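You operate a simulated robot arm through the tools that you are given. There is no shell and no other tool. Be economical: measure what you need, move in short steps, check, and stop when the job is done.

You run a simulated robot arm. Do the job below in one go: nothing can be reset, and whatever is moved stays where it is left.

## Task
Put things in order on the worktop beside the fridge. At the end: the short yellow glass stands where the black stopper stood; the black stopper stands where the tall grey glass stood; the red-lidded glass pot stands on top of the round pie; the green apple is in the blue bowl; the tall grey glass stands where the red-lidded glass pot stood; whatever was shut is shut again. Leave all else as you found it, and nothing knocked over.

It is judged by the outcome, as a careful person would: the job done as asked, and still so three seconds after it is handed in. It fails if anything else is knocked over, pushed out of place, dropped, spilled or broken. Lids that push on must go on centred and level and be pressed home; caps that screw on are set level and turned clockwise until they are tight.

## Robot
A 7-joint arm with a two-finger parallel gripper, fixed in place. Base frame: the origin is at the foot of the arm, x ahead of it, y to its left, z up; the work surface is at about z = 0.9. Readings come in m, degrees, newtons and seconds.
With the tool pointing down near the work surface it reaches from about 0.3 to 0.68 m from the base axis. Its first joint turns from -66.0 to 66.0 degrees. Payload 1.57 kg.
The TCP is the grasp point between the finger pads, 0.03 m short of the fingertips. In the tool frame z runs along the fingers and y along their closing line. Largest opening 0.11 m; finger width 0.024, thickness 0.012; the body of the gripper, 0.048 by 0.112 m, starts 0.078 m behind the TCP.
Orientation is told as [roll, pitch, yaw] about the base's x, y, z axes, in that order, counted from this pose: with the fingers straight down and closing along the base's y, the tool's x points along the base's -x, its y along +y and its z along -z.

## Interface
- The arm moves only by the tool drive_tool. Its argument "increments" is a list that holds one entry, the list of rows, each a list of 7 numbers: the shift along the base's x, y, z in units of 25 mm (1.0 is 25 mm), then the turn, a rotation vector about the base's x, y, z in units of 8 degrees (1.0 is 8 degrees), then the finger opening in m, from 0 to 0.11. In form: [[[tx, ty, tz, ax, ay, az, fingers], ...]]. A call has 1 to 8 rows; each row shifts and turns the commanded pose from where the row before left it. A call with a number of a shift or a turn outside -1 to 1 is refused whole. Rows are played at 5 a second. More than 0.05 m and 8.6 degrees between two rows, or a gripper value outside its range, and nothing of the call is played. A pose out of reach is approached as far as the arm can. The call stops where the force on the tool passes 40 N (or 10 N more than at its start, if that is more) or the arm is blocked; 0.2 s more then pass. Each finger travels about 0.108 m/s and halts on what it meets, pressing with about 22 N; the grip force reading is that of the motor and also rises with nothing between the fingers. The clock runs only during rows and for 0.2 s after the last one: add rows that do not move to give the fingers time. The reply holds the time, the measured pose of the TCP, the force on the tool along the base axes, the opening and the grip force, in the units named above and with some noise, and new pictures: "pictures" is both (left out), scene, wrist or none.
- Cameras (640 x 400 px; columns grow to the right, rows downward): "scene" is fixed at [0.1691, -0.3989, 1.3943]; the picture's right is [0.73, -0.69, 0.00], its down [-0.46, -0.48, -0.75] and it looks along [0.51, 0.54, -0.67] (base axes); focal length 248 px, centre (320, 200). "wrist" rides on the gripper at [0.07, 0.016, -0.141] in the tool frame; the picture's right is [-0.23, 0.97, 0.00], its down [-0.86, -0.20, -0.48] and it looks along [-0.47, -0.11, 0.88] (tool axes); focal length 222 px, centre (320, 200). There is no depth. A picture from a camera that has moved, and an enlarged one, comes with that camera's place and axes in the base frame and with its lens.
- enlarge(camera, box): a new picture of the part [left, top, right, bottom] of that camera's present view, enlarged. The clock stands still meanwhile.
- finish_job(): hands the job in; it is judged then, once.

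Go step by step. Nothing tells you positions but the pictures and the camera data: compare them with the known pose of the tool, close in by small moves and look again before you grip or let go. The budget is 120 turns and 200 pictures, counting those below and the enlarged ones. Unless the task says otherwise, let go and move clear before handing in.

The tools are called after "Request:" by a JSON object that holds its "fn" and its "kwargs". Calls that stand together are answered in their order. drive_tool: Moves the arm, as the interface text tells. Its arguments: {"type":"object","properties":{"increments":{"type":"array","items":{"type":"array","items":{"type":"array","items":{"type":"number"}}}},"pictures":{"type":"string","enum":["both","scene","wrist","none"]}},"required":["increments"]} The other tools are called the same way: enlarge (camera, box) takes an enlarged picture of a part of a camera's view; finish_job () hands the job in.

At the start:

```text
time_s: 0.0
eef_pos: [0.3727, 0.1578, 1.1542]
ee_rot: [0.0, 0.0, 0.0]
contact_force: [-0.4, -0.1, -0.7]
gripper_width: 0.1101
finger_force: 0.1
```

scene: 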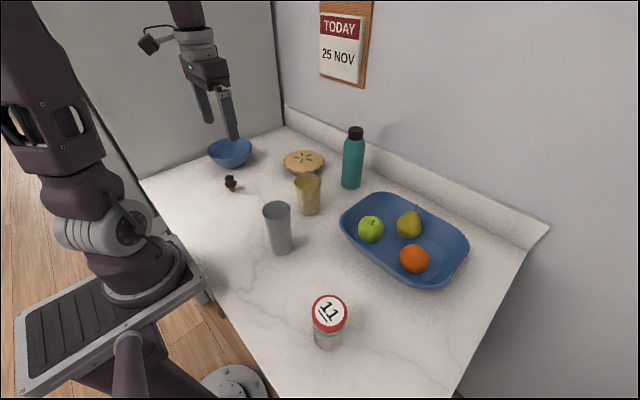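
wrist: 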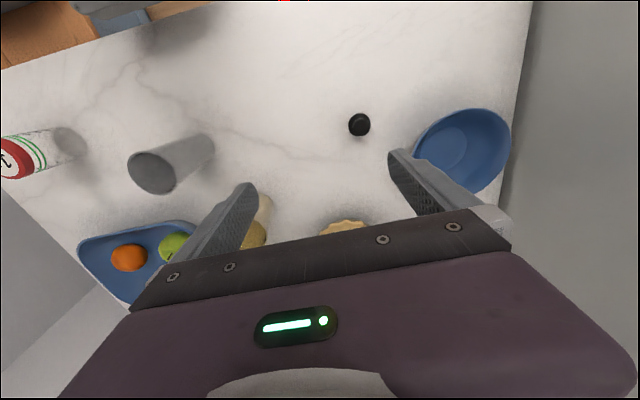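

The worktop holds the bowl, stopper, pie, two glasses, bottle, fruit tray and pot. I'll zoom in to measure them before moving.

Request:
{"fn": "enlarge", "kwargs": {"camera": "scene", "box": [190, 120, 350, 220]}}

Request:
{"fn": "enlarge", "kwargs": {"camera": "scene", "box": [230, 170, 390, 270]}}

Request:
{"fn": "enlarge", "kwargs": {"camera": "scene", "box": [250, 265, 410, 365]}}

Request:
{"fn": "enlarge", "kwargs": {"camera": "scene", "box": [330, 190, 490, 290]}}

```text
4.00 times, centred on (270, 170) of scene
camera zoom: at [0.1691, -0.3989, 1.3943], right [0.73, -0.69, 0.0], down [-0.46, -0.48, -0.75], along [0.51, 0.54, -0.67], focal length 994 px, centre (520, 320)
```

zoom: 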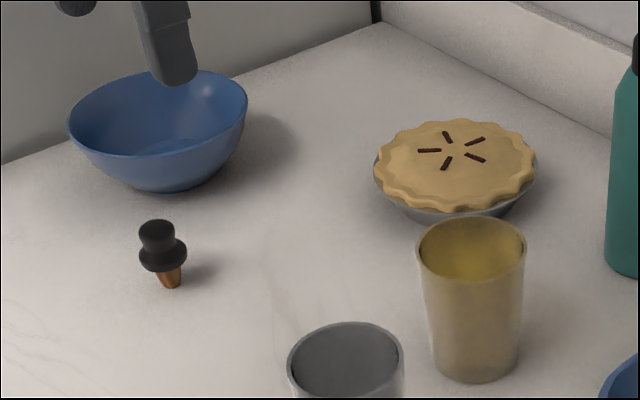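

```text
4.00 times, centred on (310, 220) of scene
camera zoom: at [0.1691, -0.3989, 1.3943], right [0.73, -0.69, 0.0], down [-0.46, -0.48, -0.75], along [0.51, 0.54, -0.67], focal length 994 px, centre (360, 120)
```

zoom: 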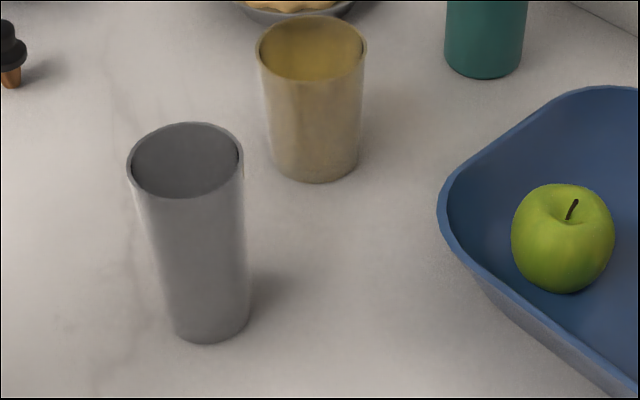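

```text
4.00 times, centred on (330, 315) of scene
camera zoom: at [0.1691, -0.3989, 1.3943], right [0.73, -0.69, 0.0], down [-0.46, -0.48, -0.75], along [0.51, 0.54, -0.67], focal length 994 px, centre (280, -260)
```

zoom: 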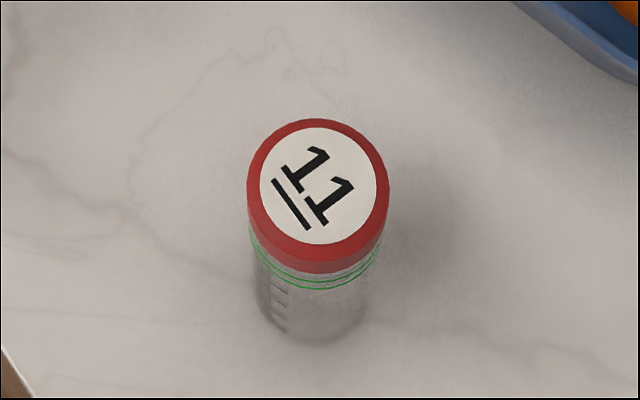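

```text
4.00 times, centred on (410, 240) of scene
camera zoom: at [0.1691, -0.3989, 1.3943], right [0.73, -0.69, 0.0], down [-0.46, -0.48, -0.75], along [0.51, 0.54, -0.67], focal length 994 px, centre (-40, 40)
```

zoom: 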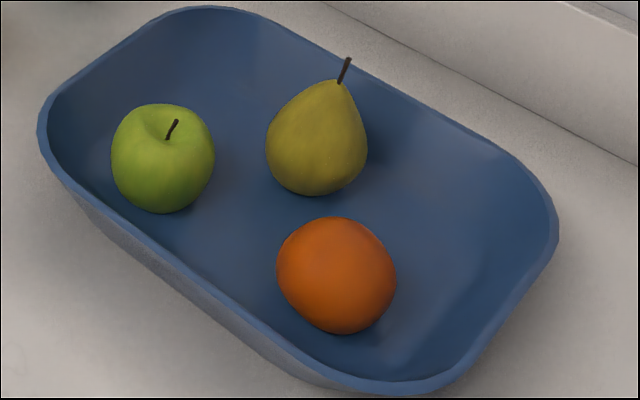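

First the apple, at about (0.53, -0.195). I'm moving above it at a safe height.

Request:
{"fn": "drive_tool", "kwargs": {"increments": [[[0.6, -1, 0, 0, 0, 0, 0.11], [0.6, -1, 0, 0, 0, 0, 0.11], [0.6, -1, 0, 0, 0, 0, 0.11], [0.6, -1, 0, 0, 0, 0, 0.11], [0.6, -1, 0, 0, 0, 0, 0.11], [0.6, -1, 0, 0, 0, 0, 0.11], [0.6, -1, 0, 0, 0, 0, 0.11], [0.6, -1, 0, 0, 0, 0, 0.11]]], "pictures": "none"}}

Request:
{"fn": "drive_tool", "kwargs": {"increments": [[[0.4, -1, 0, 0, 0, 0, 0.11], [0.3, -1, 0, 0, 0, 0, 0.11], [0.2, -1, 0, 0, 0, 0, 0.11], [0, -1, 0, 0, 0, 0, 0.11], [0, -1, 0, 0, 0, 0, 0.11], [0, -1, 0, 0, 0, 0, 0.11], [0, 0, 0, 0, 0, 0, 0.11]]]}}

```text
time_s: 1.8
eef_pos: [0.4937, -0.0439, 1.154]
ee_rot: [0.1, 0.0, 0.1]
contact_force: [0.4, 0.2, -0.7]
gripper_width: 0.1098
finger_force: 0.0
```

```text
time_s: 3.4
eef_pos: [0.5165, -0.1939, 1.1516]
ee_rot: [0.0, -0.1, 0.1]
contact_force: [-0.5, 0.4, 0.0]
gripper_width: 0.1099
finger_force: 0.1
camera wrist: at [0.4458, -0.1771, 1.2943], right [0.23, 0.97, 0.0], down [0.86, -0.2, 0.48], along [0.47, -0.11, -0.88], focal length 222 px, centre (320, 200)
```

scene: 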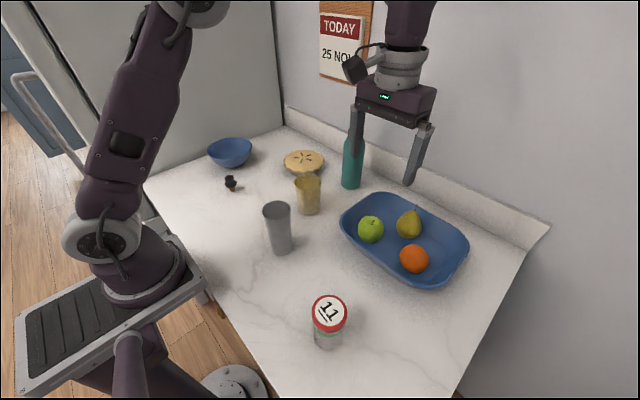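
wrist: 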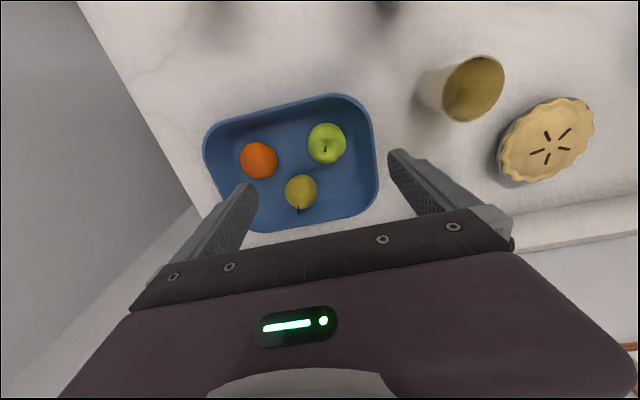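

Request:
{"fn": "enlarge", "kwargs": {"camera": "wrist", "box": [190, 80, 400, 235]}}

```text
2.58 times, centred on (295, 158) of wrist
camera zoom: at [0.4458, -0.1771, 1.2943], right [0.23, 0.97, 0.0], down [0.86, -0.2, 0.48], along [0.47, -0.11, -0.88], focal length 573 px, centre (384, 310)
```

zoom: 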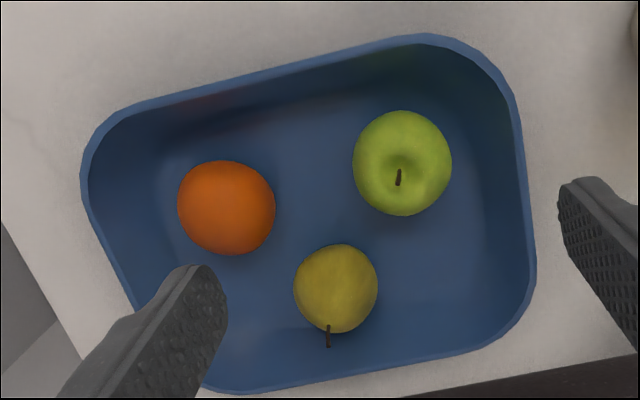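

Closing along y fits between the tray wall and the orange. I'll narrow the opening, descend part-way and check.

Request:
{"fn": "drive_tool", "kwargs": {"increments": [[[0.72, 0.16, 0, 0, 0, 0, 0.085], [0, 0, -1, 0, 0, 0, 0.085], [0, 0, -1, 0, 0, 0, 0.085], [0, 0, -1, 0, 0, 0, 0.085], [0, 0, -1, 0, 0, 0, 0.085], [0, 0, -0.8, 0, 0, 0, 0.085], [0, 0, 0, 0, 0, 0, 0.085]]]}}

```text
time_s: 5.0
eef_pos: [0.5332, -0.1893, 1.0326]
ee_rot: [0.0, 0.0, 0.0]
contact_force: [0.0, 0.2, 0.0]
gripper_width: 0.0848
finger_force: 0.1
camera wrist: at [0.4638, -0.1729, 1.1743], right [0.23, 0.97, 0.0], down [0.86, -0.2, 0.48], along [0.47, -0.11, -0.88], focal length 222 px, centre (320, 200)
```

scene: 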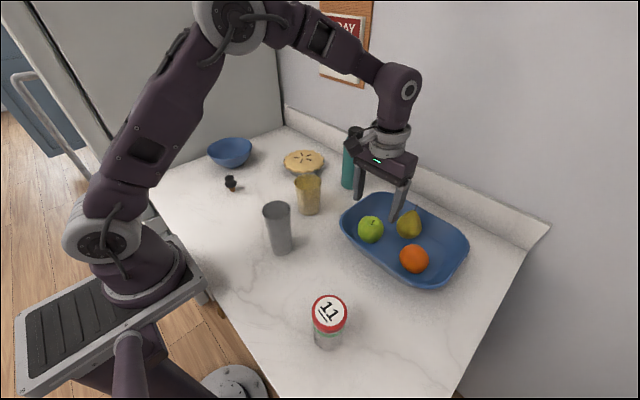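
wrist: 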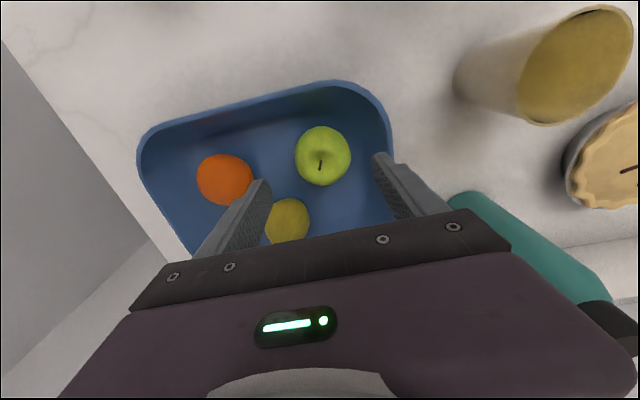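

Request:
{"fn": "drive_tool", "kwargs": {"increments": [[[0.08, 0.1, -0.8, 0, 0, 0, 0.085], [0, 0, -0.8, 0, 0, 0, 0.085], [0, 0, -0.8, 0, 0, 0, 0.085], [0, 0, -0.75, 0, 0, 0, 0.085], [0, 0, 0, 0, 0, 0, 0.085]]]}}

```text
time_s: 6.2
eef_pos: [0.5353, -0.1868, 0.9536]
ee_rot: [0.1, 0.0, 0.0]
contact_force: [0.9, -0.7, -0.4]
gripper_width: 0.085
finger_force: 0.0
camera wrist: at [0.4662, -0.1708, 1.0956], right [0.23, 0.97, 0.0], down [0.86, -0.2, 0.48], along [0.47, -0.11, -0.88], focal length 222 px, centre (320, 200)
```

scene: 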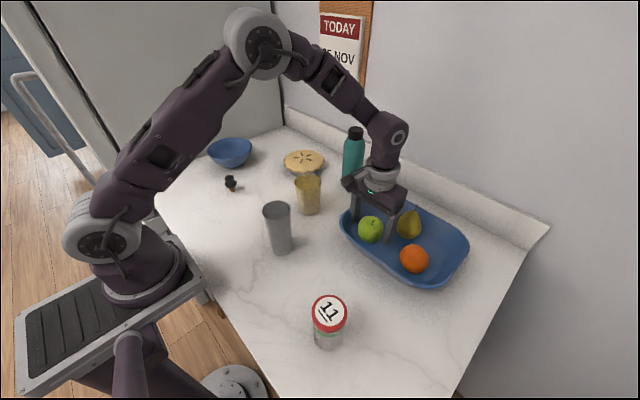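
wrist: 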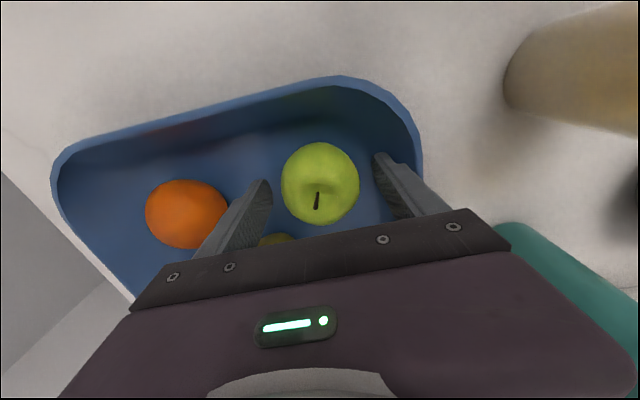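

The apple is centred between the fingers, so I'm closing on it.

Request:
{"fn": "drive_tool", "kwargs": {"increments": [[[0, 0, 0, 0, 0, 0, 0.07], [0, 0, 0, 0, 0, 0, 0.055], [0, 0, 0, 0, 0, 0, 0.045], [0, 0, 0, 0, 0, 0, 0.045], [0, 0, 0.5, 0, 0, 0, 0.045], [0, 0, 1, 0, 0, 0, 0.045], [0, 0, 1, 0, 0, 0, 0.045], [0, 0, 1, 0, 0, 0, 0.045]]]}}

```text
time_s: 8.0
eef_pos: [0.5352, -0.187, 1.043]
ee_rot: [0.0, 0.0, 0.0]
contact_force: [-0.2, 0.0, -1.1]
gripper_width: 0.0546
finger_force: 22.2
camera wrist: at [0.4657, -0.1707, 1.1836], right [0.23, 0.97, 0.0], down [0.86, -0.2, 0.48], along [0.47, -0.11, -0.88], focal length 222 px, centre (320, 200)
```

scene: 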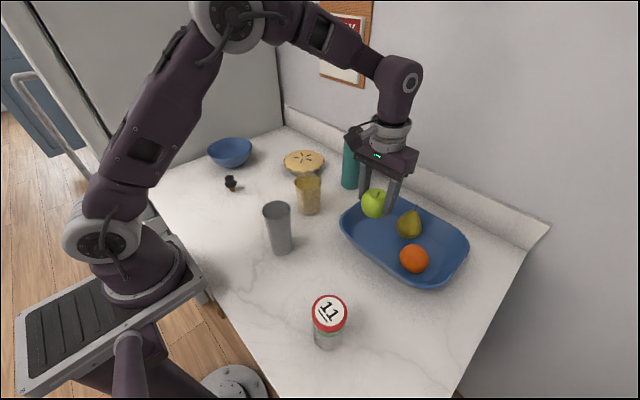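
wrist: 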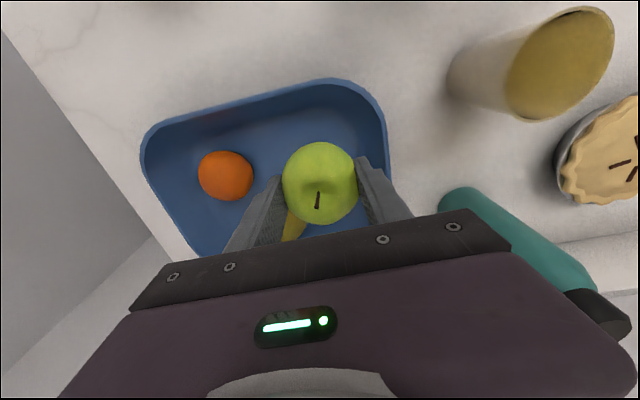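

Request:
{"fn": "drive_tool", "kwargs": {"increments": [[[0, 0, 1, 0, 0, 0, 0.045], [0, 0, 1, 0, 0, 0, 0.045], [0, 0, 1, 0, 0, 0, 0.045], [-0.1, 1, 0, 0, 0, 0, 0.045], [-0.1, 1, 0, 0, 0, 0, 0.045], [-0.1, 1, 0, 0, 0, 0, 0.045], [-0.1, 1, 0, 0, 0, 0, 0.045], [-0.1, 1, 0, 0, 0, 0, 0.045]]], "pictures": "none"}}

Request:
{"fn": "drive_tool", "kwargs": {"increments": [[[-0.1, 1, 0, 0, 0, 0, 0.045], [-0.1, 1, 0, 0, 0, 0, 0.045], [-0.1, 1, 0, 0, 0, 0, 0.045], [-0.2, 1, 0, 0, 0, 0, 0.045], [-0.2, 1, 0, 0, 0, 0, 0.045], [-0.2, 1, 0, 0, 0, 0, 0.045], [-0.2, 1, 0, 0, 0, 0, 0.045], [-0.2, 1, 0, 0, 0, 0, 0.045]]], "pictures": "none"}}

Request:
{"fn": "drive_tool", "kwargs": {"increments": [[[-0.3, 1, 0, 0, 0, 0, 0.045], [-0.3, 1, 0, 0, 0, 0, 0.045], [-0.3, 1, 0, 0, 0, 0, 0.045], [-0.3, 1, 0, 0, 0, 0, 0.045], [-0.3, 1, 0, 0, 0, 0, 0.045], [-0.2, 1, 0, 0, 0, 0, 0.045], [-0.1, 1, 0, 0, 0, 0, 0.045], [0, 0, 0, 0, 0, 0, 0.045]]]}}

```text
time_s: 9.8
eef_pos: [0.524, -0.0608, 1.1175]
ee_rot: [0.1, 0.1, 0.0]
contact_force: [-0.4, 0.4, -0.6]
gripper_width: 0.0546
finger_force: 21.9
```

```text
time_s: 11.6
eef_pos: [0.4907, 0.1394, 1.1171]
ee_rot: [-0.1, 0.0, 0.0]
contact_force: [-0.2, -0.2, -2.1]
gripper_width: 0.0546
finger_force: 22.3
```

```text
time_s: 13.4
eef_pos: [0.4463, 0.3127, 1.1159]
ee_rot: [-0.1, 0.1, 0.0]
contact_force: [-0.5, -0.2, -1.8]
gripper_width: 0.0546
finger_force: 22.0
camera wrist: at [0.376, 0.3301, 1.2587], right [0.23, 0.97, 0.0], down [0.86, -0.2, 0.48], along [0.47, -0.11, -0.88], focal length 222 px, centre (320, 200)
```

scene: 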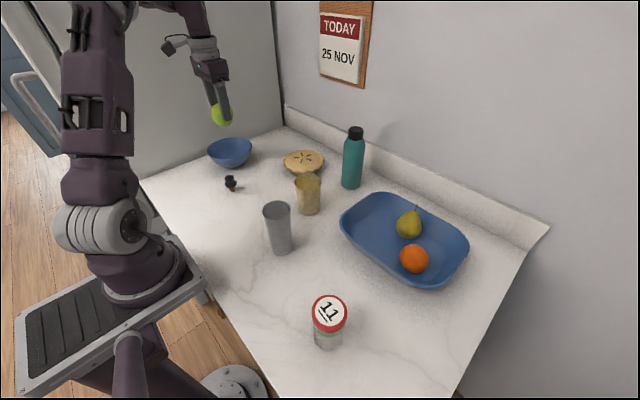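
wrist: 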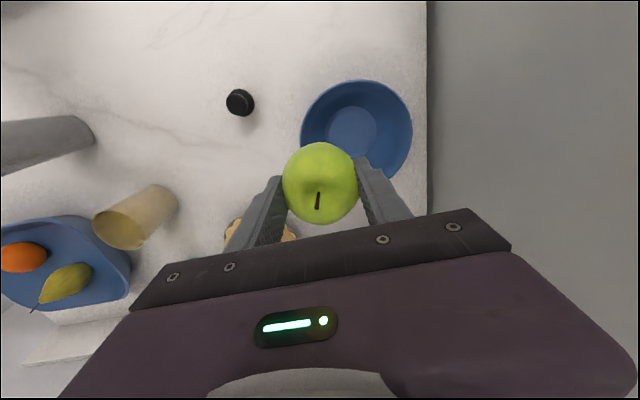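

Request:
{"fn": "drive_tool", "kwargs": {"increments": [[[0.2, 0.9, 0, 0, 0, 0, 0.045], [0.0, 0.9, 0, 0, 0, 0, 0.045], [0, 0, -1, 0, 0, 0, 0.045], [0, 0, -1, 0, 0, 0, 0.045], [0, 0, -1, 0, 0, 0, 0.045], [0, 0, 0, 0, 0, 0, 0.045]]]}}

```text
time_s: 14.8
eef_pos: [0.4506, 0.358, 1.0412]
ee_rot: [-0.1, -0.1, -0.1]
contact_force: [-0.3, 0.2, -1.3]
gripper_width: 0.0544
finger_force: 21.7
camera wrist: at [0.3808, 0.3751, 1.1836], right [0.23, 0.97, 0.0], down [0.86, -0.2, 0.48], along [0.47, -0.11, -0.88], focal length 222 px, centre (320, 200)
```

scene: 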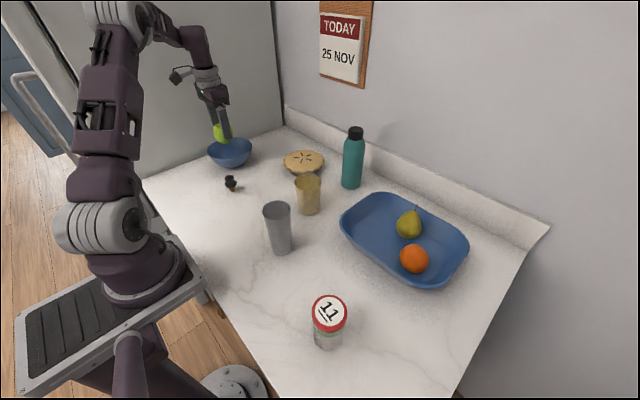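
wrist: 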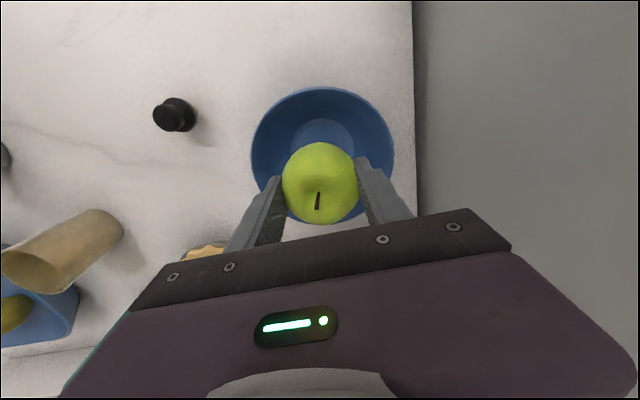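

Request:
{"fn": "drive_tool", "kwargs": {"increments": [[[0, 0.1, -0.8, 0, 0, 0, 0.045], [0, 0, -0.8, 0, 0, 0, 0.045], [0, 0, -0.8, 0, 0, 0, 0.045], [0, 0, -0.4, 0, 0, 0, 0.045], [0, 0, -0.2, 0, 0, 0, 0.045], [0, 0, 0, 0, 0, 0, 0.045]]]}}

```text
time_s: 16.2
eef_pos: [0.4505, 0.3608, 0.9683]
ee_rot: [0.0, 0.0, 0.0]
contact_force: [0.3, -0.3, -1.2]
gripper_width: 0.0542
finger_force: 21.5
camera wrist: at [0.381, 0.3774, 1.1086], right [0.23, 0.97, 0.0], down [0.86, -0.2, 0.48], along [0.47, -0.11, -0.88], focal length 222 px, centre (320, 200)
```

scene: 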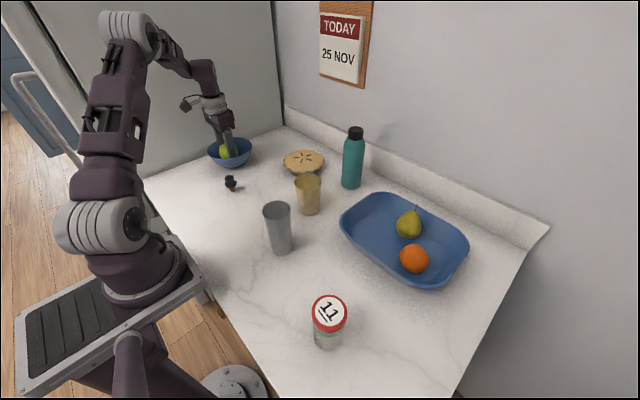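
wrist: 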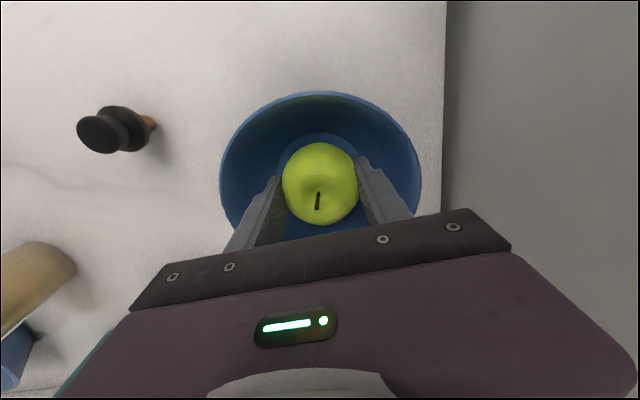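

Request:
{"fn": "drive_tool", "kwargs": {"increments": [[[0, 0, -0.1, 0, 0, 0, 0.045], [0, 0, -0.1, 0, 0, 0, 0.045], [0, 0, -0.1, 0, 0, 0, 0.045], [0, 0, 0, 0, 0, 0, 0.045]]], "pictures": "none"}}

```text
time_s: 17.2
eef_pos: [0.452, 0.3608, 0.9602]
ee_rot: [0.0, -0.1, 0.0]
contact_force: [1.4, -0.8, 3.2]
gripper_width: 0.0544
finger_force: 21.7
```

The apple is touching the bowl floor, so I'm releasing it and rising.

Request:
{"fn": "drive_tool", "kwargs": {"increments": [[[0, 0, 0, 0, 0, 0, 0.06], [0, 0, 0, 0, 0, 0, 0.068], [0, 0, 0, 0, 0, 0, 0.072], [0, 0, 0.5, 0, 0, 0, 0.072], [0, 0, 1, 0, 0, 0, 0.072], [0, 0, 1, 0, 0, 0, 0.072], [0, 0, 1, 0, 0, 0, 0.08], [0, 0, 1, 0, 0, 0, 0.08]]]}}

```text
time_s: 19.0
eef_pos: [0.4516, 0.362, 1.073]
ee_rot: [-0.1, -0.1, -0.1]
contact_force: [0.5, -0.9, -0.3]
gripper_width: 0.0801
finger_force: 0.1
camera wrist: at [0.3816, 0.3772, 1.2139], right [0.23, 0.97, 0.0], down [0.85, -0.2, 0.48], along [0.47, -0.11, -0.88], focal length 222 px, centre (320, 200)
```

scene: 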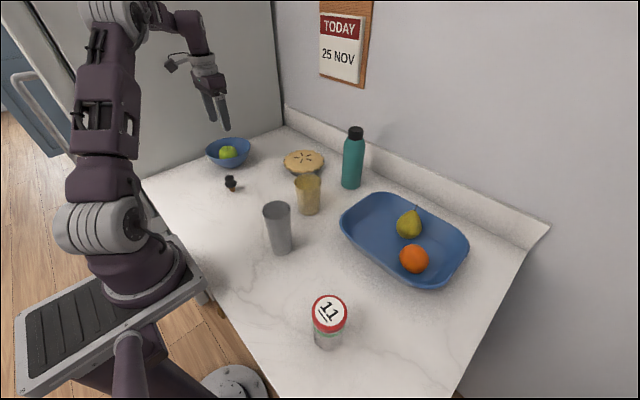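
wrist: 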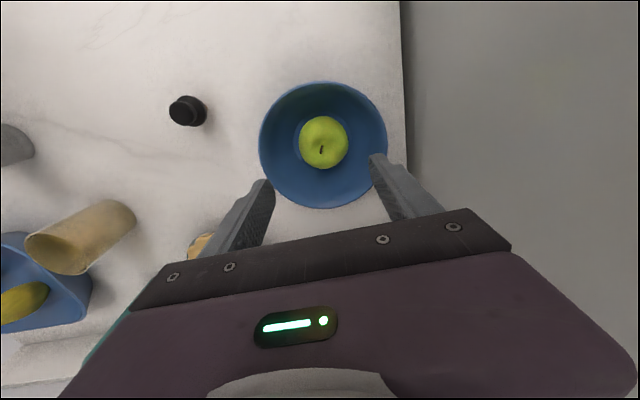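

The apple sits in the bowl. Let me check whether the bowl stayed put, and measure the stopper and pie from here.

Request:
{"fn": "enlarge", "kwargs": {"camera": "scene", "box": [190, 120, 350, 220]}}

Request:
{"fn": "enlarge", "kwargs": {"camera": "wrist", "box": [140, 60, 300, 160]}}

```text
4.00 times, centred on (270, 170) of scene
camera zoom: at [0.1691, -0.3989, 1.3943], right [0.73, -0.69, 0.0], down [-0.46, -0.48, -0.75], along [0.51, 0.54, -0.67], focal length 994 px, centre (520, 320)
```

zoom: 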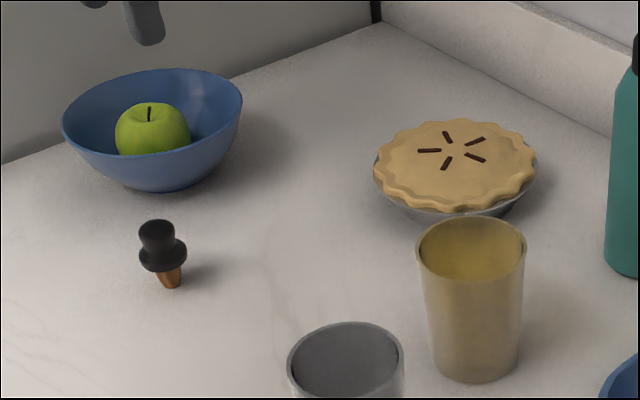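

```text
4.00 times, centred on (220, 110) of wrist
camera zoom: at [0.3816, 0.3772, 1.2139], right [0.23, 0.97, 0.0], down [0.85, -0.2, 0.48], along [0.47, -0.11, -0.88], focal length 888 px, centre (720, 560)
```

zoom: 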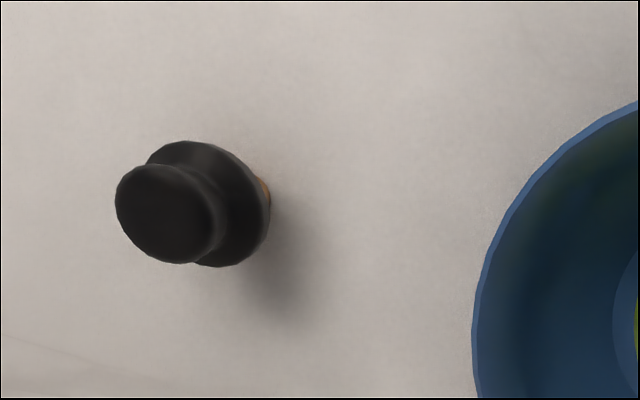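

The bowl is essentially in place (about 4 mm shift) and the stopper is at about (0.380, 0.219). Next I'm heading to the red-lidded pot near (0.293, -0.286).

Request:
{"fn": "drive_tool", "kwargs": {"increments": [[[0, -0.5, 1, 0, 0, 0, 0.1], [0, -0.9, 1, 0, 0, 0, 0.1], [0, -1, 1, 0, 0, 0, 0.1], [-0.25, -1, 0, 0, 0, 0, 0.1], [-0.25, -1, 0, 0, 0, 0, 0.1], [-0.25, -1, 0, 0, 0, 0, 0.1], [-0.25, -1, 0, 0, 0, 0, 0.1], [-0.25, -1, 0, 0, 0, 0, 0.1]]], "pictures": "none"}}

Request:
{"fn": "drive_tool", "kwargs": {"increments": [[[-0.25, -1, 0, 0, 0, 0, 0.1], [-0.25, -1, 0, 0, 0, 0, 0.1], [-0.25, -1, 0, 0, 0, 0, 0.1], [-0.25, -1, 0, 0, 0, 0, 0.1], [-0.25, -1, 0, 0, 0, 0, 0.1], [-0.25, -1, 0, 0, 0, 0, 0.1], [-0.25, -1, 0, 0, 0, 0, 0.1], [-0.25, -1, 0, 0, 0, 0, 0.1]]], "pictures": "none"}}

Request:
{"fn": "drive_tool", "kwargs": {"increments": [[[-0.4, -1, 0, 0, 0, 0, 0.1], [-0.4, -1, 0, 0, 0, 0, 0.1], [-0.4, -1, 0, 0, 0, 0, 0.1], [-0.4, -1, 0, 0, 0, 0, 0.1], [-0.4, -1, 0, 0, 0, 0, 0.1], [-0.4, -1, 0, 0, 0, 0, 0.1], [-0.4, -1, 0, 0, 0, 0, 0.1], [-0.3, -1, 0, 0, 0, 0, 0.1]]]}}

```text
time_s: 20.8
eef_pos: [0.4206, 0.1763, 1.1476]
ee_rot: [0.0, -0.1, 0.0]
contact_force: [-0.9, -0.1, -0.1]
gripper_width: 0.0997
finger_force: 0.1
```

```text
time_s: 22.6
eef_pos: [0.3695, -0.0238, 1.1477]
ee_rot: [0.0, -0.1, 0.0]
contact_force: [-0.4, -0.5, 0.3]
gripper_width: 0.1001
finger_force: 0.0
```

```text
time_s: 24.4
eef_pos: [0.2933, -0.2244, 1.1476]
ee_rot: [0.0, 0.0, 0.0]
contact_force: [-0.5, -0.1, 1.0]
gripper_width: 0.0999
finger_force: 0.1
camera wrist: at [0.2228, -0.2081, 1.2887], right [0.23, 0.97, 0.0], down [0.86, -0.2, 0.48], along [0.47, -0.11, -0.88], focal length 222 px, centre (320, 200)
```

scene: 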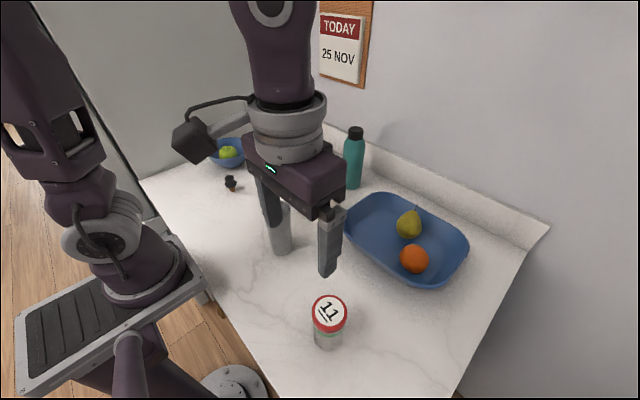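
wrist: 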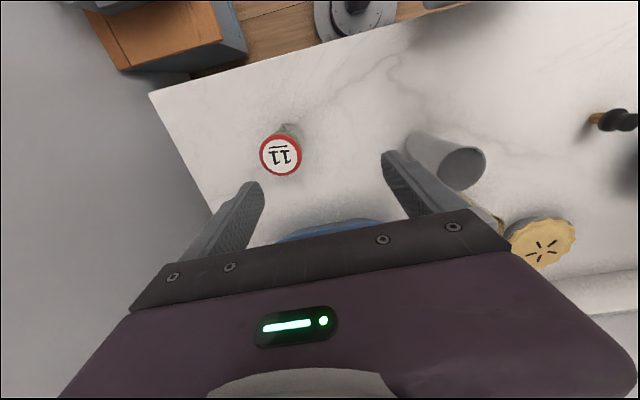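

Request:
{"fn": "drive_tool", "kwargs": {"increments": [[[0, -1, 0, 0, 0, 0, 0.1], [0, -1, -0.5, 0, 0, 0, 0.1], [0, -0.3, -0.5, 0, 0, 0, 0.1], [0, 0, -0.5, 0, 0, 0, 0.1], [0, 0, 0, 0, 0, 0, 0.1]]]}}

```text
time_s: 25.6
eef_pos: [0.2921, -0.2822, 1.1094]
ee_rot: [0.0, 0.0, 0.1]
contact_force: [-0.3, 0.4, 0.0]
gripper_width: 0.0997
finger_force: 0.1
camera wrist: at [0.2228, -0.2655, 1.2511], right [0.23, 0.97, 0.0], down [0.86, -0.2, 0.48], along [0.47, -0.11, -0.88], focal length 222 px, centre (320, 200)
```

scene: 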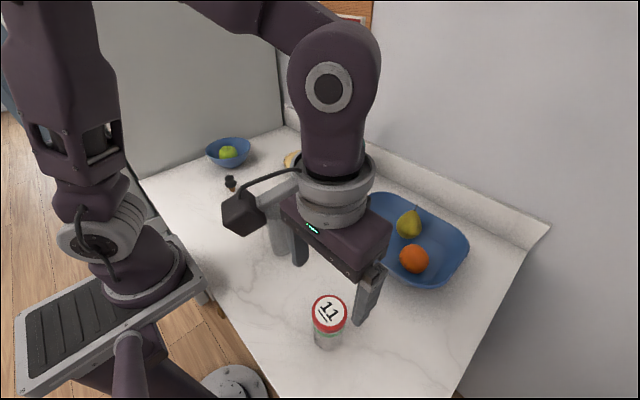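
wrist: 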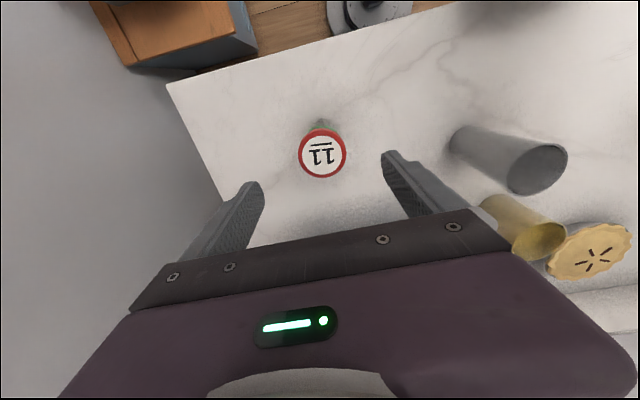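

The pot is at about (0.294, -0.282). I'm lowering with the fingers open to grip the body below the lid.

Request:
{"fn": "drive_tool", "kwargs": {"increments": [[[0.08, 0, -1, 0, 0, 0, 0.1], [0, 0, -1, 0, 0, 0, 0.1], [0, 0, -1, 0, 0, 0, 0.1], [0, 0, -1, 0, 0, 0, 0.1], [0, 0, -1, 0, 0, 0, 0.1], [0, 0, -0.7, 0, 0, 0, 0.1], [0, 0, 0, 0, 0, 0, 0.1]]]}}

```text
time_s: 27.2
eef_pos: [0.2945, -0.2817, 0.9676]
ee_rot: [0.0, 0.0, 0.0]
contact_force: [0.5, 0.4, 0.1]
gripper_width: 0.1
finger_force: 0.0
camera wrist: at [0.2249, -0.2649, 1.1084], right [0.23, 0.97, 0.0], down [0.86, -0.2, 0.48], along [0.47, -0.11, -0.88], focal length 222 px, centre (320, 200)
```

scene: 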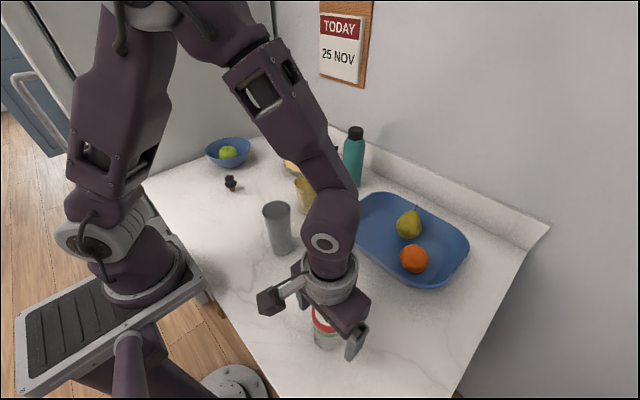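
wrist: 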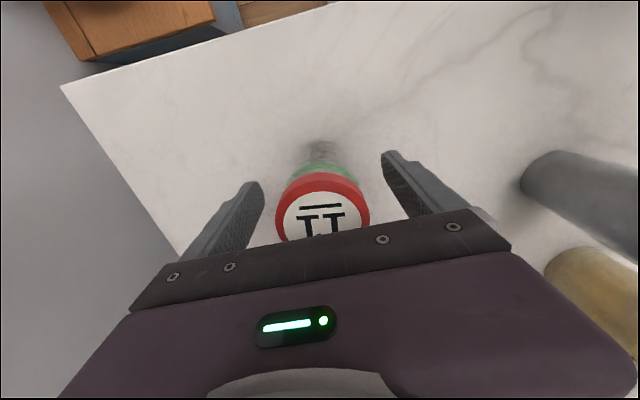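

Request:
{"fn": "drive_tool", "kwargs": {"increments": [[[0, 0, 0, 0, 0, 0, 0.08], [0, 0, 0, 0, 0, 0, 0.06], [0, 0, 0, 0, 0, 0, 0.04], [0, 0, 0, 0, 0, 0, 0.035], [0, 0, 0, 0, 0, 0, 0.035]]]}}

```text
time_s: 28.4
eef_pos: [0.2946, -0.2818, 0.9664]
ee_rot: [-0.1, 0.1, 0.0]
contact_force: [0.2, 0.9, 0.0]
gripper_width: 0.0553
finger_force: 22.4
camera wrist: at [0.2249, -0.2649, 1.1087], right [0.23, 0.97, 0.0], down [0.86, -0.2, 0.48], along [0.47, -0.11, -0.88], focal length 222 px, centre (320, 200)
```

scene: 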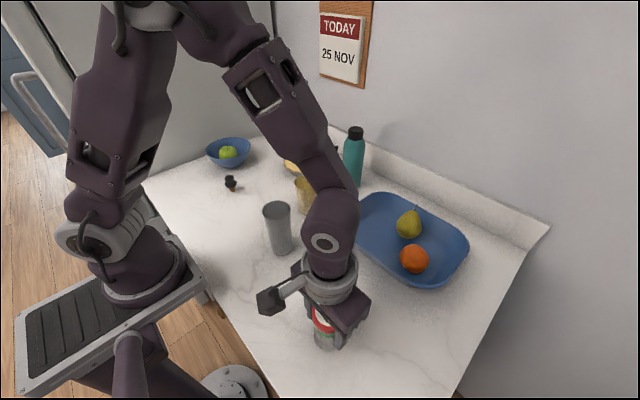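
wrist: 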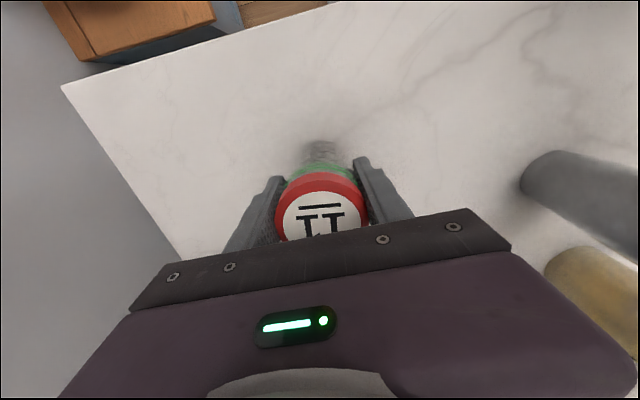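

Request:
{"fn": "drive_tool", "kwargs": {"increments": [[[0, 0, 0.4, 0, 0, 0, 0.035], [0, 0, 1, 0, 0, 0, 0.035], [0, 0, 1, 0, 0, 0, 0.035], [0, 0, 1, 0, 0, 0, 0.035], [0, 0, 1, 0, 0, 0, 0.035], [0, 0, 1, 0, 0, 0, 0.035], [0, 0, 1, 0, 0, 0, 0.035], [0, 0, 1, 0, 0, 0, 0.035]]]}}

Request:
{"fn": "drive_tool", "kwargs": {"increments": [[[0.7, 1, 0.8, 0, 0, 0, 0.035], [0.7, 1, 0, 0, 0, 0, 0.035], [0.7, 1, 0, 0, 0, 0, 0.035], [0.7, 1, 0, 0, 0, 0, 0.035], [0.7, 1, 0, 0, 0, 0, 0.035], [0.7, 1, 0, 0, 0, 0, 0.035], [0.7, 1, 0, 0, 0, 0, 0.035], [0.7, 1, 0, 0, 0, 0, 0.035]]], "pictures": "none"}}

Request:
{"fn": "drive_tool", "kwargs": {"increments": [[[0.7, 1, 0, 0, 0, 0, 0.035], [0.7, 1, 0, 0, 0, 0, 0.035], [0.7, 1, 0, 0, 0, 0, 0.035], [0.7, 1, 0, 0, 0, 0, 0.035], [0.7, 1, 0, 0, 0, 0, 0.035], [0.7, 1, 0, 0, 0, 0, 0.035], [0.7, 1, 0, 0, 0, 0, 0.035], [0, 0, 0, 0, 0, 0, 0.035]]]}}

```text
time_s: 30.2
eef_pos: [0.2948, -0.2821, 1.1522]
ee_rot: [0.0, 0.0, 0.0]
contact_force: [0.7, 0.3, -1.5]
gripper_width: 0.0551
finger_force: 21.7
camera wrist: at [0.2251, -0.2648, 1.2938], right [0.23, 0.97, 0.0], down [0.86, -0.2, 0.48], along [0.47, -0.11, -0.88], focal length 222 px, centre (320, 200)
```

scene: 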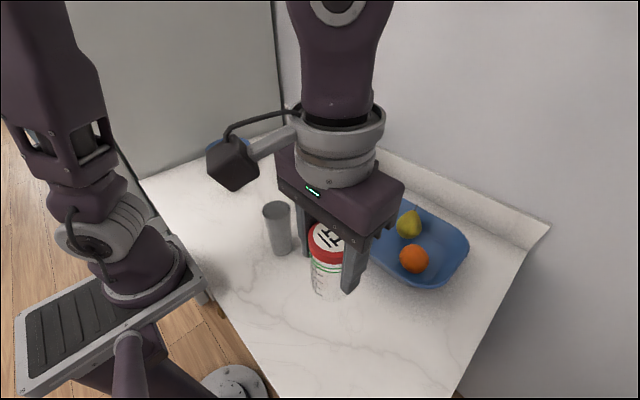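
wrist: 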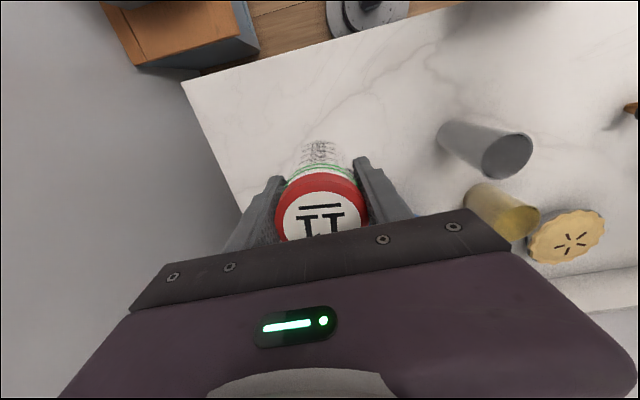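

```text
time_s: 32.0
eef_pos: [0.4355, -0.0822, 1.1703]
ee_rot: [0.0, 0.0, 0.0]
contact_force: [0.3, -0.4, -1.8]
gripper_width: 0.055
finger_force: 21.7
```

```text
time_s: 33.8
eef_pos: [0.5567, 0.0926, 1.1725]
ee_rot: [0.0, 0.0, 0.0]
contact_force: [-0.3, 0.0, -2.6]
gripper_width: 0.0551
finger_force: 21.6
camera wrist: at [0.4873, 0.11, 1.3146], right [0.23, 0.97, 0.0], down [0.86, -0.2, 0.48], along [0.47, -0.11, -0.88], focal length 222 px, centre (320, 200)
```

scene: 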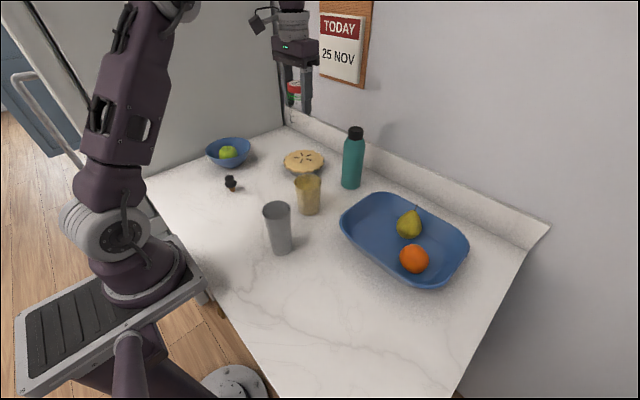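
wrist: 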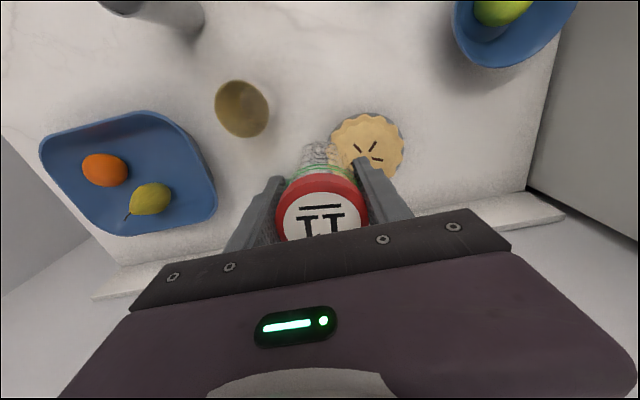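

Request:
{"fn": "drive_tool", "kwargs": {"increments": [[[0.75, 0.95, 0, 0, 0, 0, 0.035], [0.75, 0.95, 0, 0, 0, 0, 0.035], [0.75, 0.9, 0, 0, 0, 0, 0.035], [0, 0, -1, 0, 0, 0, 0.035], [0, 0, -1, 0, 0, 0, 0.035], [0, 0, -1, 0, 0, 0, 0.035], [0, 0, 0, 0, 0, 0, 0.035]]]}}

Request:
{"fn": "enlarge", "kwargs": {"camera": "scene", "box": [224, 85, 384, 185]}}

Request:
{"fn": "enlarge", "kwargs": {"camera": "wrist", "box": [240, 70, 400, 170]}}

```text
time_s: 35.4
eef_pos: [0.5965, 0.1548, 1.0932]
ee_rot: [0.0, 0.1, 0.0]
contact_force: [0.2, -1.2, -2.7]
gripper_width: 0.0551
finger_force: 22.5
out of reach, approached as far as the arm can: row 3
camera wrist: at [0.5265, 0.1728, 1.2348], right [0.23, 0.97, 0.0], down [0.86, -0.2, 0.48], along [0.47, -0.11, -0.88], focal length 222 px, centre (320, 200)
```

scene: 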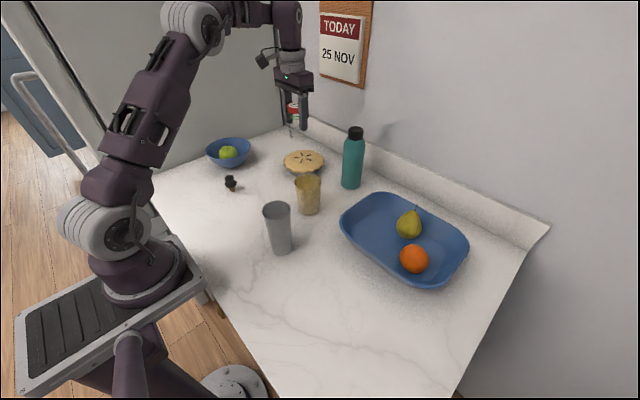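
wrist: 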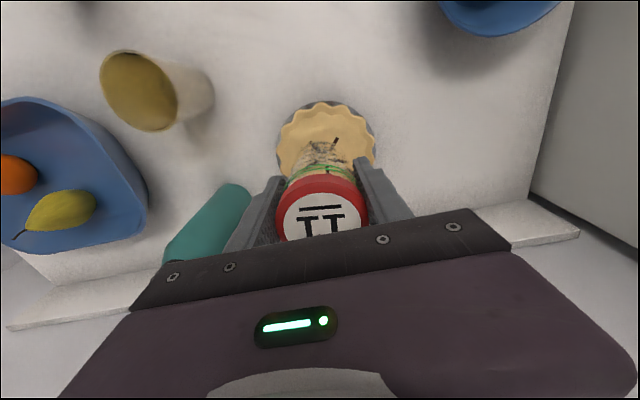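

```text
4.00 times, centred on (304, 135) of scene
camera zoom: at [0.1691, -0.3989, 1.3943], right [0.73, -0.69, 0.0], down [-0.46, -0.48, -0.75], along [0.51, 0.54, -0.67], focal length 994 px, centre (384, 460)
```

zoom: 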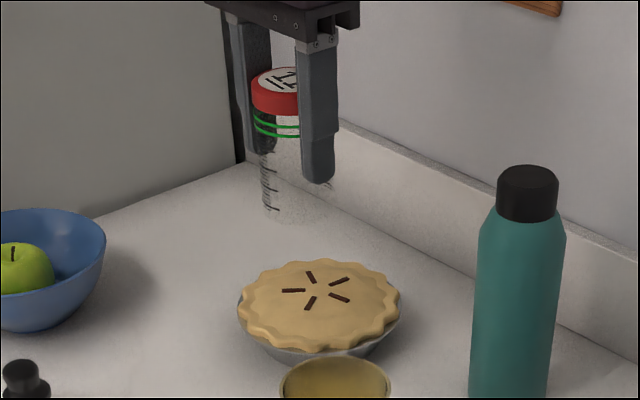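

```text
4.00 times, centred on (320, 120) of wrist
camera zoom: at [0.5265, 0.1728, 1.2348], right [0.23, 0.97, 0.0], down [0.86, -0.2, 0.48], along [0.47, -0.11, -0.88], focal length 888 px, centre (320, 520)
```

zoom: 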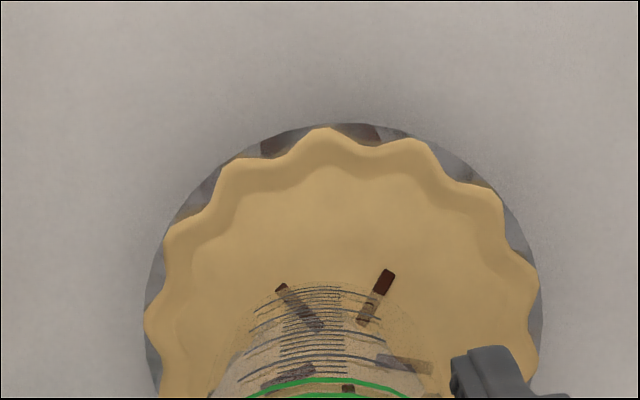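

The pie's centre shows through the pot at about (0.619, 0.160). The arm was reach-limited higher up, so I'll descend a bit and see where it goes.

Request:
{"fn": "drive_tool", "kwargs": {"increments": [[[0, 0, -0.8, 0, 0, 0, 0.035], [0, 0, 0, 0, 0, 0, 0.035]]], "pictures": "none"}}

```text
time_s: 36.0
eef_pos: [0.5969, 0.1568, 1.0739]
ee_rot: [0.0, 0.0, 0.0]
contact_force: [-0.7, 0.0, -2.2]
gripper_width: 0.0552
finger_force: 21.9
```

Request:
{"fn": "drive_tool", "kwargs": {"increments": [[[0.44, 0.07, 0, 0, 0, 0, 0.035], [0.44, 0.07, -0.4, 0, 0, 0, 0.035], [0, 0, -0.4, 0, 0, 0, 0.035], [0, 0, 0, 0, 0, 0, 0.035]]]}}

Request:
{"fn": "enlarge", "kwargs": {"camera": "scene", "box": [224, 85, 384, 185]}}

Request:
{"fn": "enlarge", "kwargs": {"camera": "wrist", "box": [240, 70, 400, 170]}}

```text
time_s: 37.0
eef_pos: [0.617, 0.161, 1.0542]
ee_rot: [0.0, 0.0, 0.0]
contact_force: [0.3, 0.3, -2.9]
gripper_width: 0.0551
finger_force: 22.0
camera wrist: at [0.5478, 0.1765, 1.195], right [0.23, 0.97, 0.0], down [0.86, -0.2, 0.48], along [0.47, -0.11, -0.88], focal length 222 px, centre (320, 200)
```

scene: 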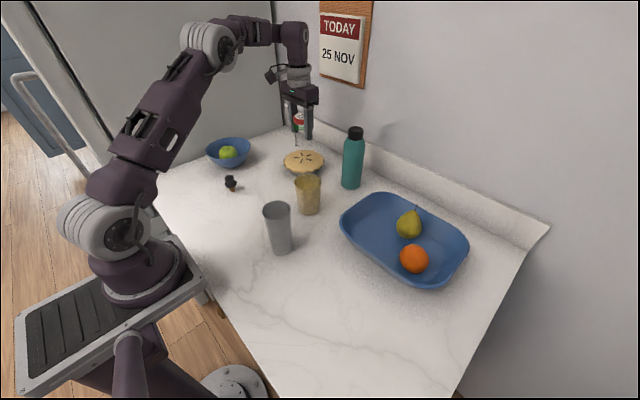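
wrist: 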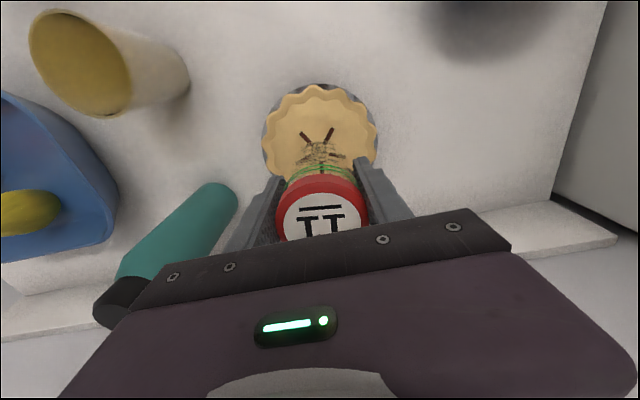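

```text
4.00 times, centred on (304, 135) of scene
camera zoom: at [0.1691, -0.3989, 1.3943], right [0.73, -0.69, 0.0], down [-0.46, -0.48, -0.75], along [0.51, 0.54, -0.67], focal length 994 px, centre (384, 460)
```

zoom: 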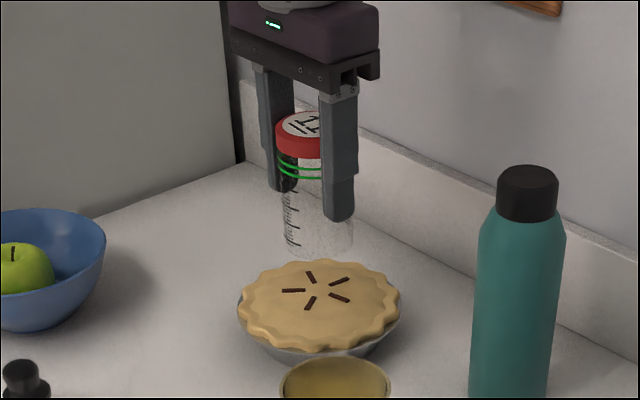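

```text
4.00 times, centred on (320, 120) of wrist
camera zoom: at [0.5478, 0.1765, 1.195], right [0.23, 0.97, 0.0], down [0.86, -0.2, 0.48], along [0.47, -0.11, -0.88], focal length 888 px, centre (320, 520)
```

zoom: 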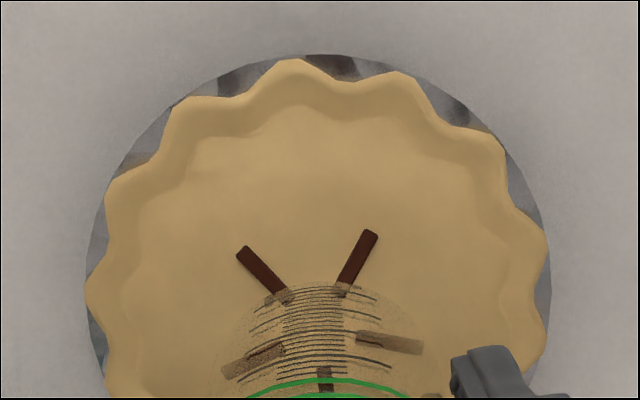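

Aligned within a few mm. Lowering towards the pie.

Request:
{"fn": "drive_tool", "kwargs": {"increments": [[[0.12, 0, -0.5, 0, 0, 0, 0.035], [0, 0, -0.5, 0, 0, 0, 0.035], [0, 0, -0.4, 0, 0, 0, 0.035], [0, 0, 0, 0, 0, 0, 0.035]]], "pictures": "wrist"}}

Request:
{"fn": "enlarge", "kwargs": {"camera": "scene", "box": [254, 95, 354, 185]}}

```text
time_s: 38.0
eef_pos: [0.6215, 0.1601, 1.0178]
ee_rot: [0.0, 0.0, 0.0]
contact_force: [-0.4, -0.2, -2.0]
gripper_width: 0.0551
finger_force: 22.0
camera wrist: at [0.5511, 0.1764, 1.1602], right [0.23, 0.97, 0.0], down [0.86, -0.2, 0.48], along [0.47, -0.11, -0.88], focal length 222 px, centre (320, 200)
```

wrist: 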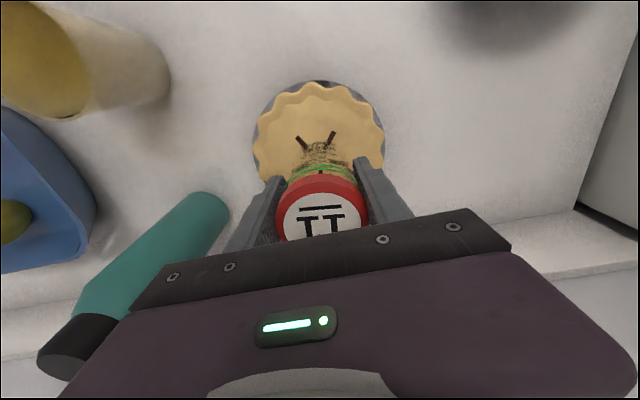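

```text
4.44 times, centred on (304, 140) of scene
camera zoom: at [0.1691, -0.3989, 1.3943], right [0.73, -0.69, 0.0], down [-0.46, -0.48, -0.75], along [0.51, 0.54, -0.67], focal length 1104 px, centre (391, 467)
```

zoom: 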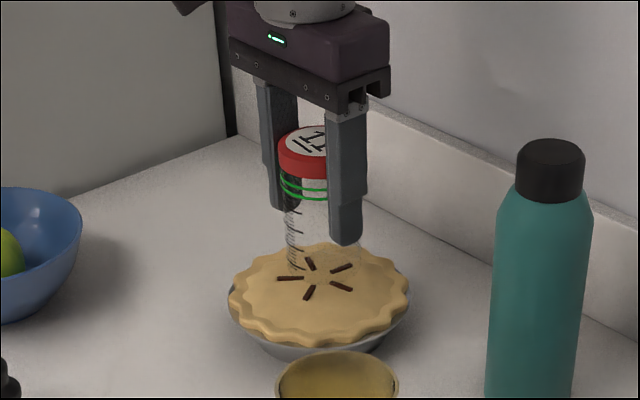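

Request:
{"fn": "drive_tool", "kwargs": {"increments": [[[0, 0, -0.15, 0, 0, 0, 0.035], [0, 0, -0.15, 0, 0, 0, 0.035], [0, 0, 0, 0, 0, 0, 0.035]]], "pictures": "none"}}

Request:
{"fn": "drive_tool", "kwargs": {"increments": [[[0, 0, -0.08, 0, 0, 0, 0.035], [0, 0, 0, 0, 0, 0, 0.035]]], "pictures": "none"}}

Request:
{"fn": "enlarge", "kwargs": {"camera": "scene", "box": [254, 95, 354, 185]}}

```text
time_s: 38.8
eef_pos: [0.6205, 0.1593, 1.011]
ee_rot: [0.0, 0.0, 0.0]
contact_force: [-0.4, -0.2, -2.0]
gripper_width: 0.055
finger_force: 21.9
```

```text
time_s: 39.4
eef_pos: [0.6217, 0.1597, 1.0093]
ee_rot: [0.1, -0.2, 0.0]
contact_force: [-1.6, 1.5, 16.3]
gripper_width: 0.0553
finger_force: 22.1
```

```text
4.44 times, centred on (304, 140) of scene
camera zoom: at [0.1687, -0.399, 1.3943], right [0.73, -0.69, 0.0], down [-0.46, -0.48, -0.75], along [0.51, 0.54, -0.67], focal length 1104 px, centre (391, 467)
```

zoom: 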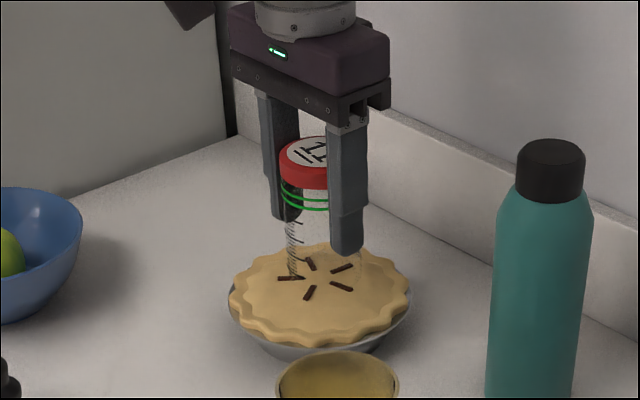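

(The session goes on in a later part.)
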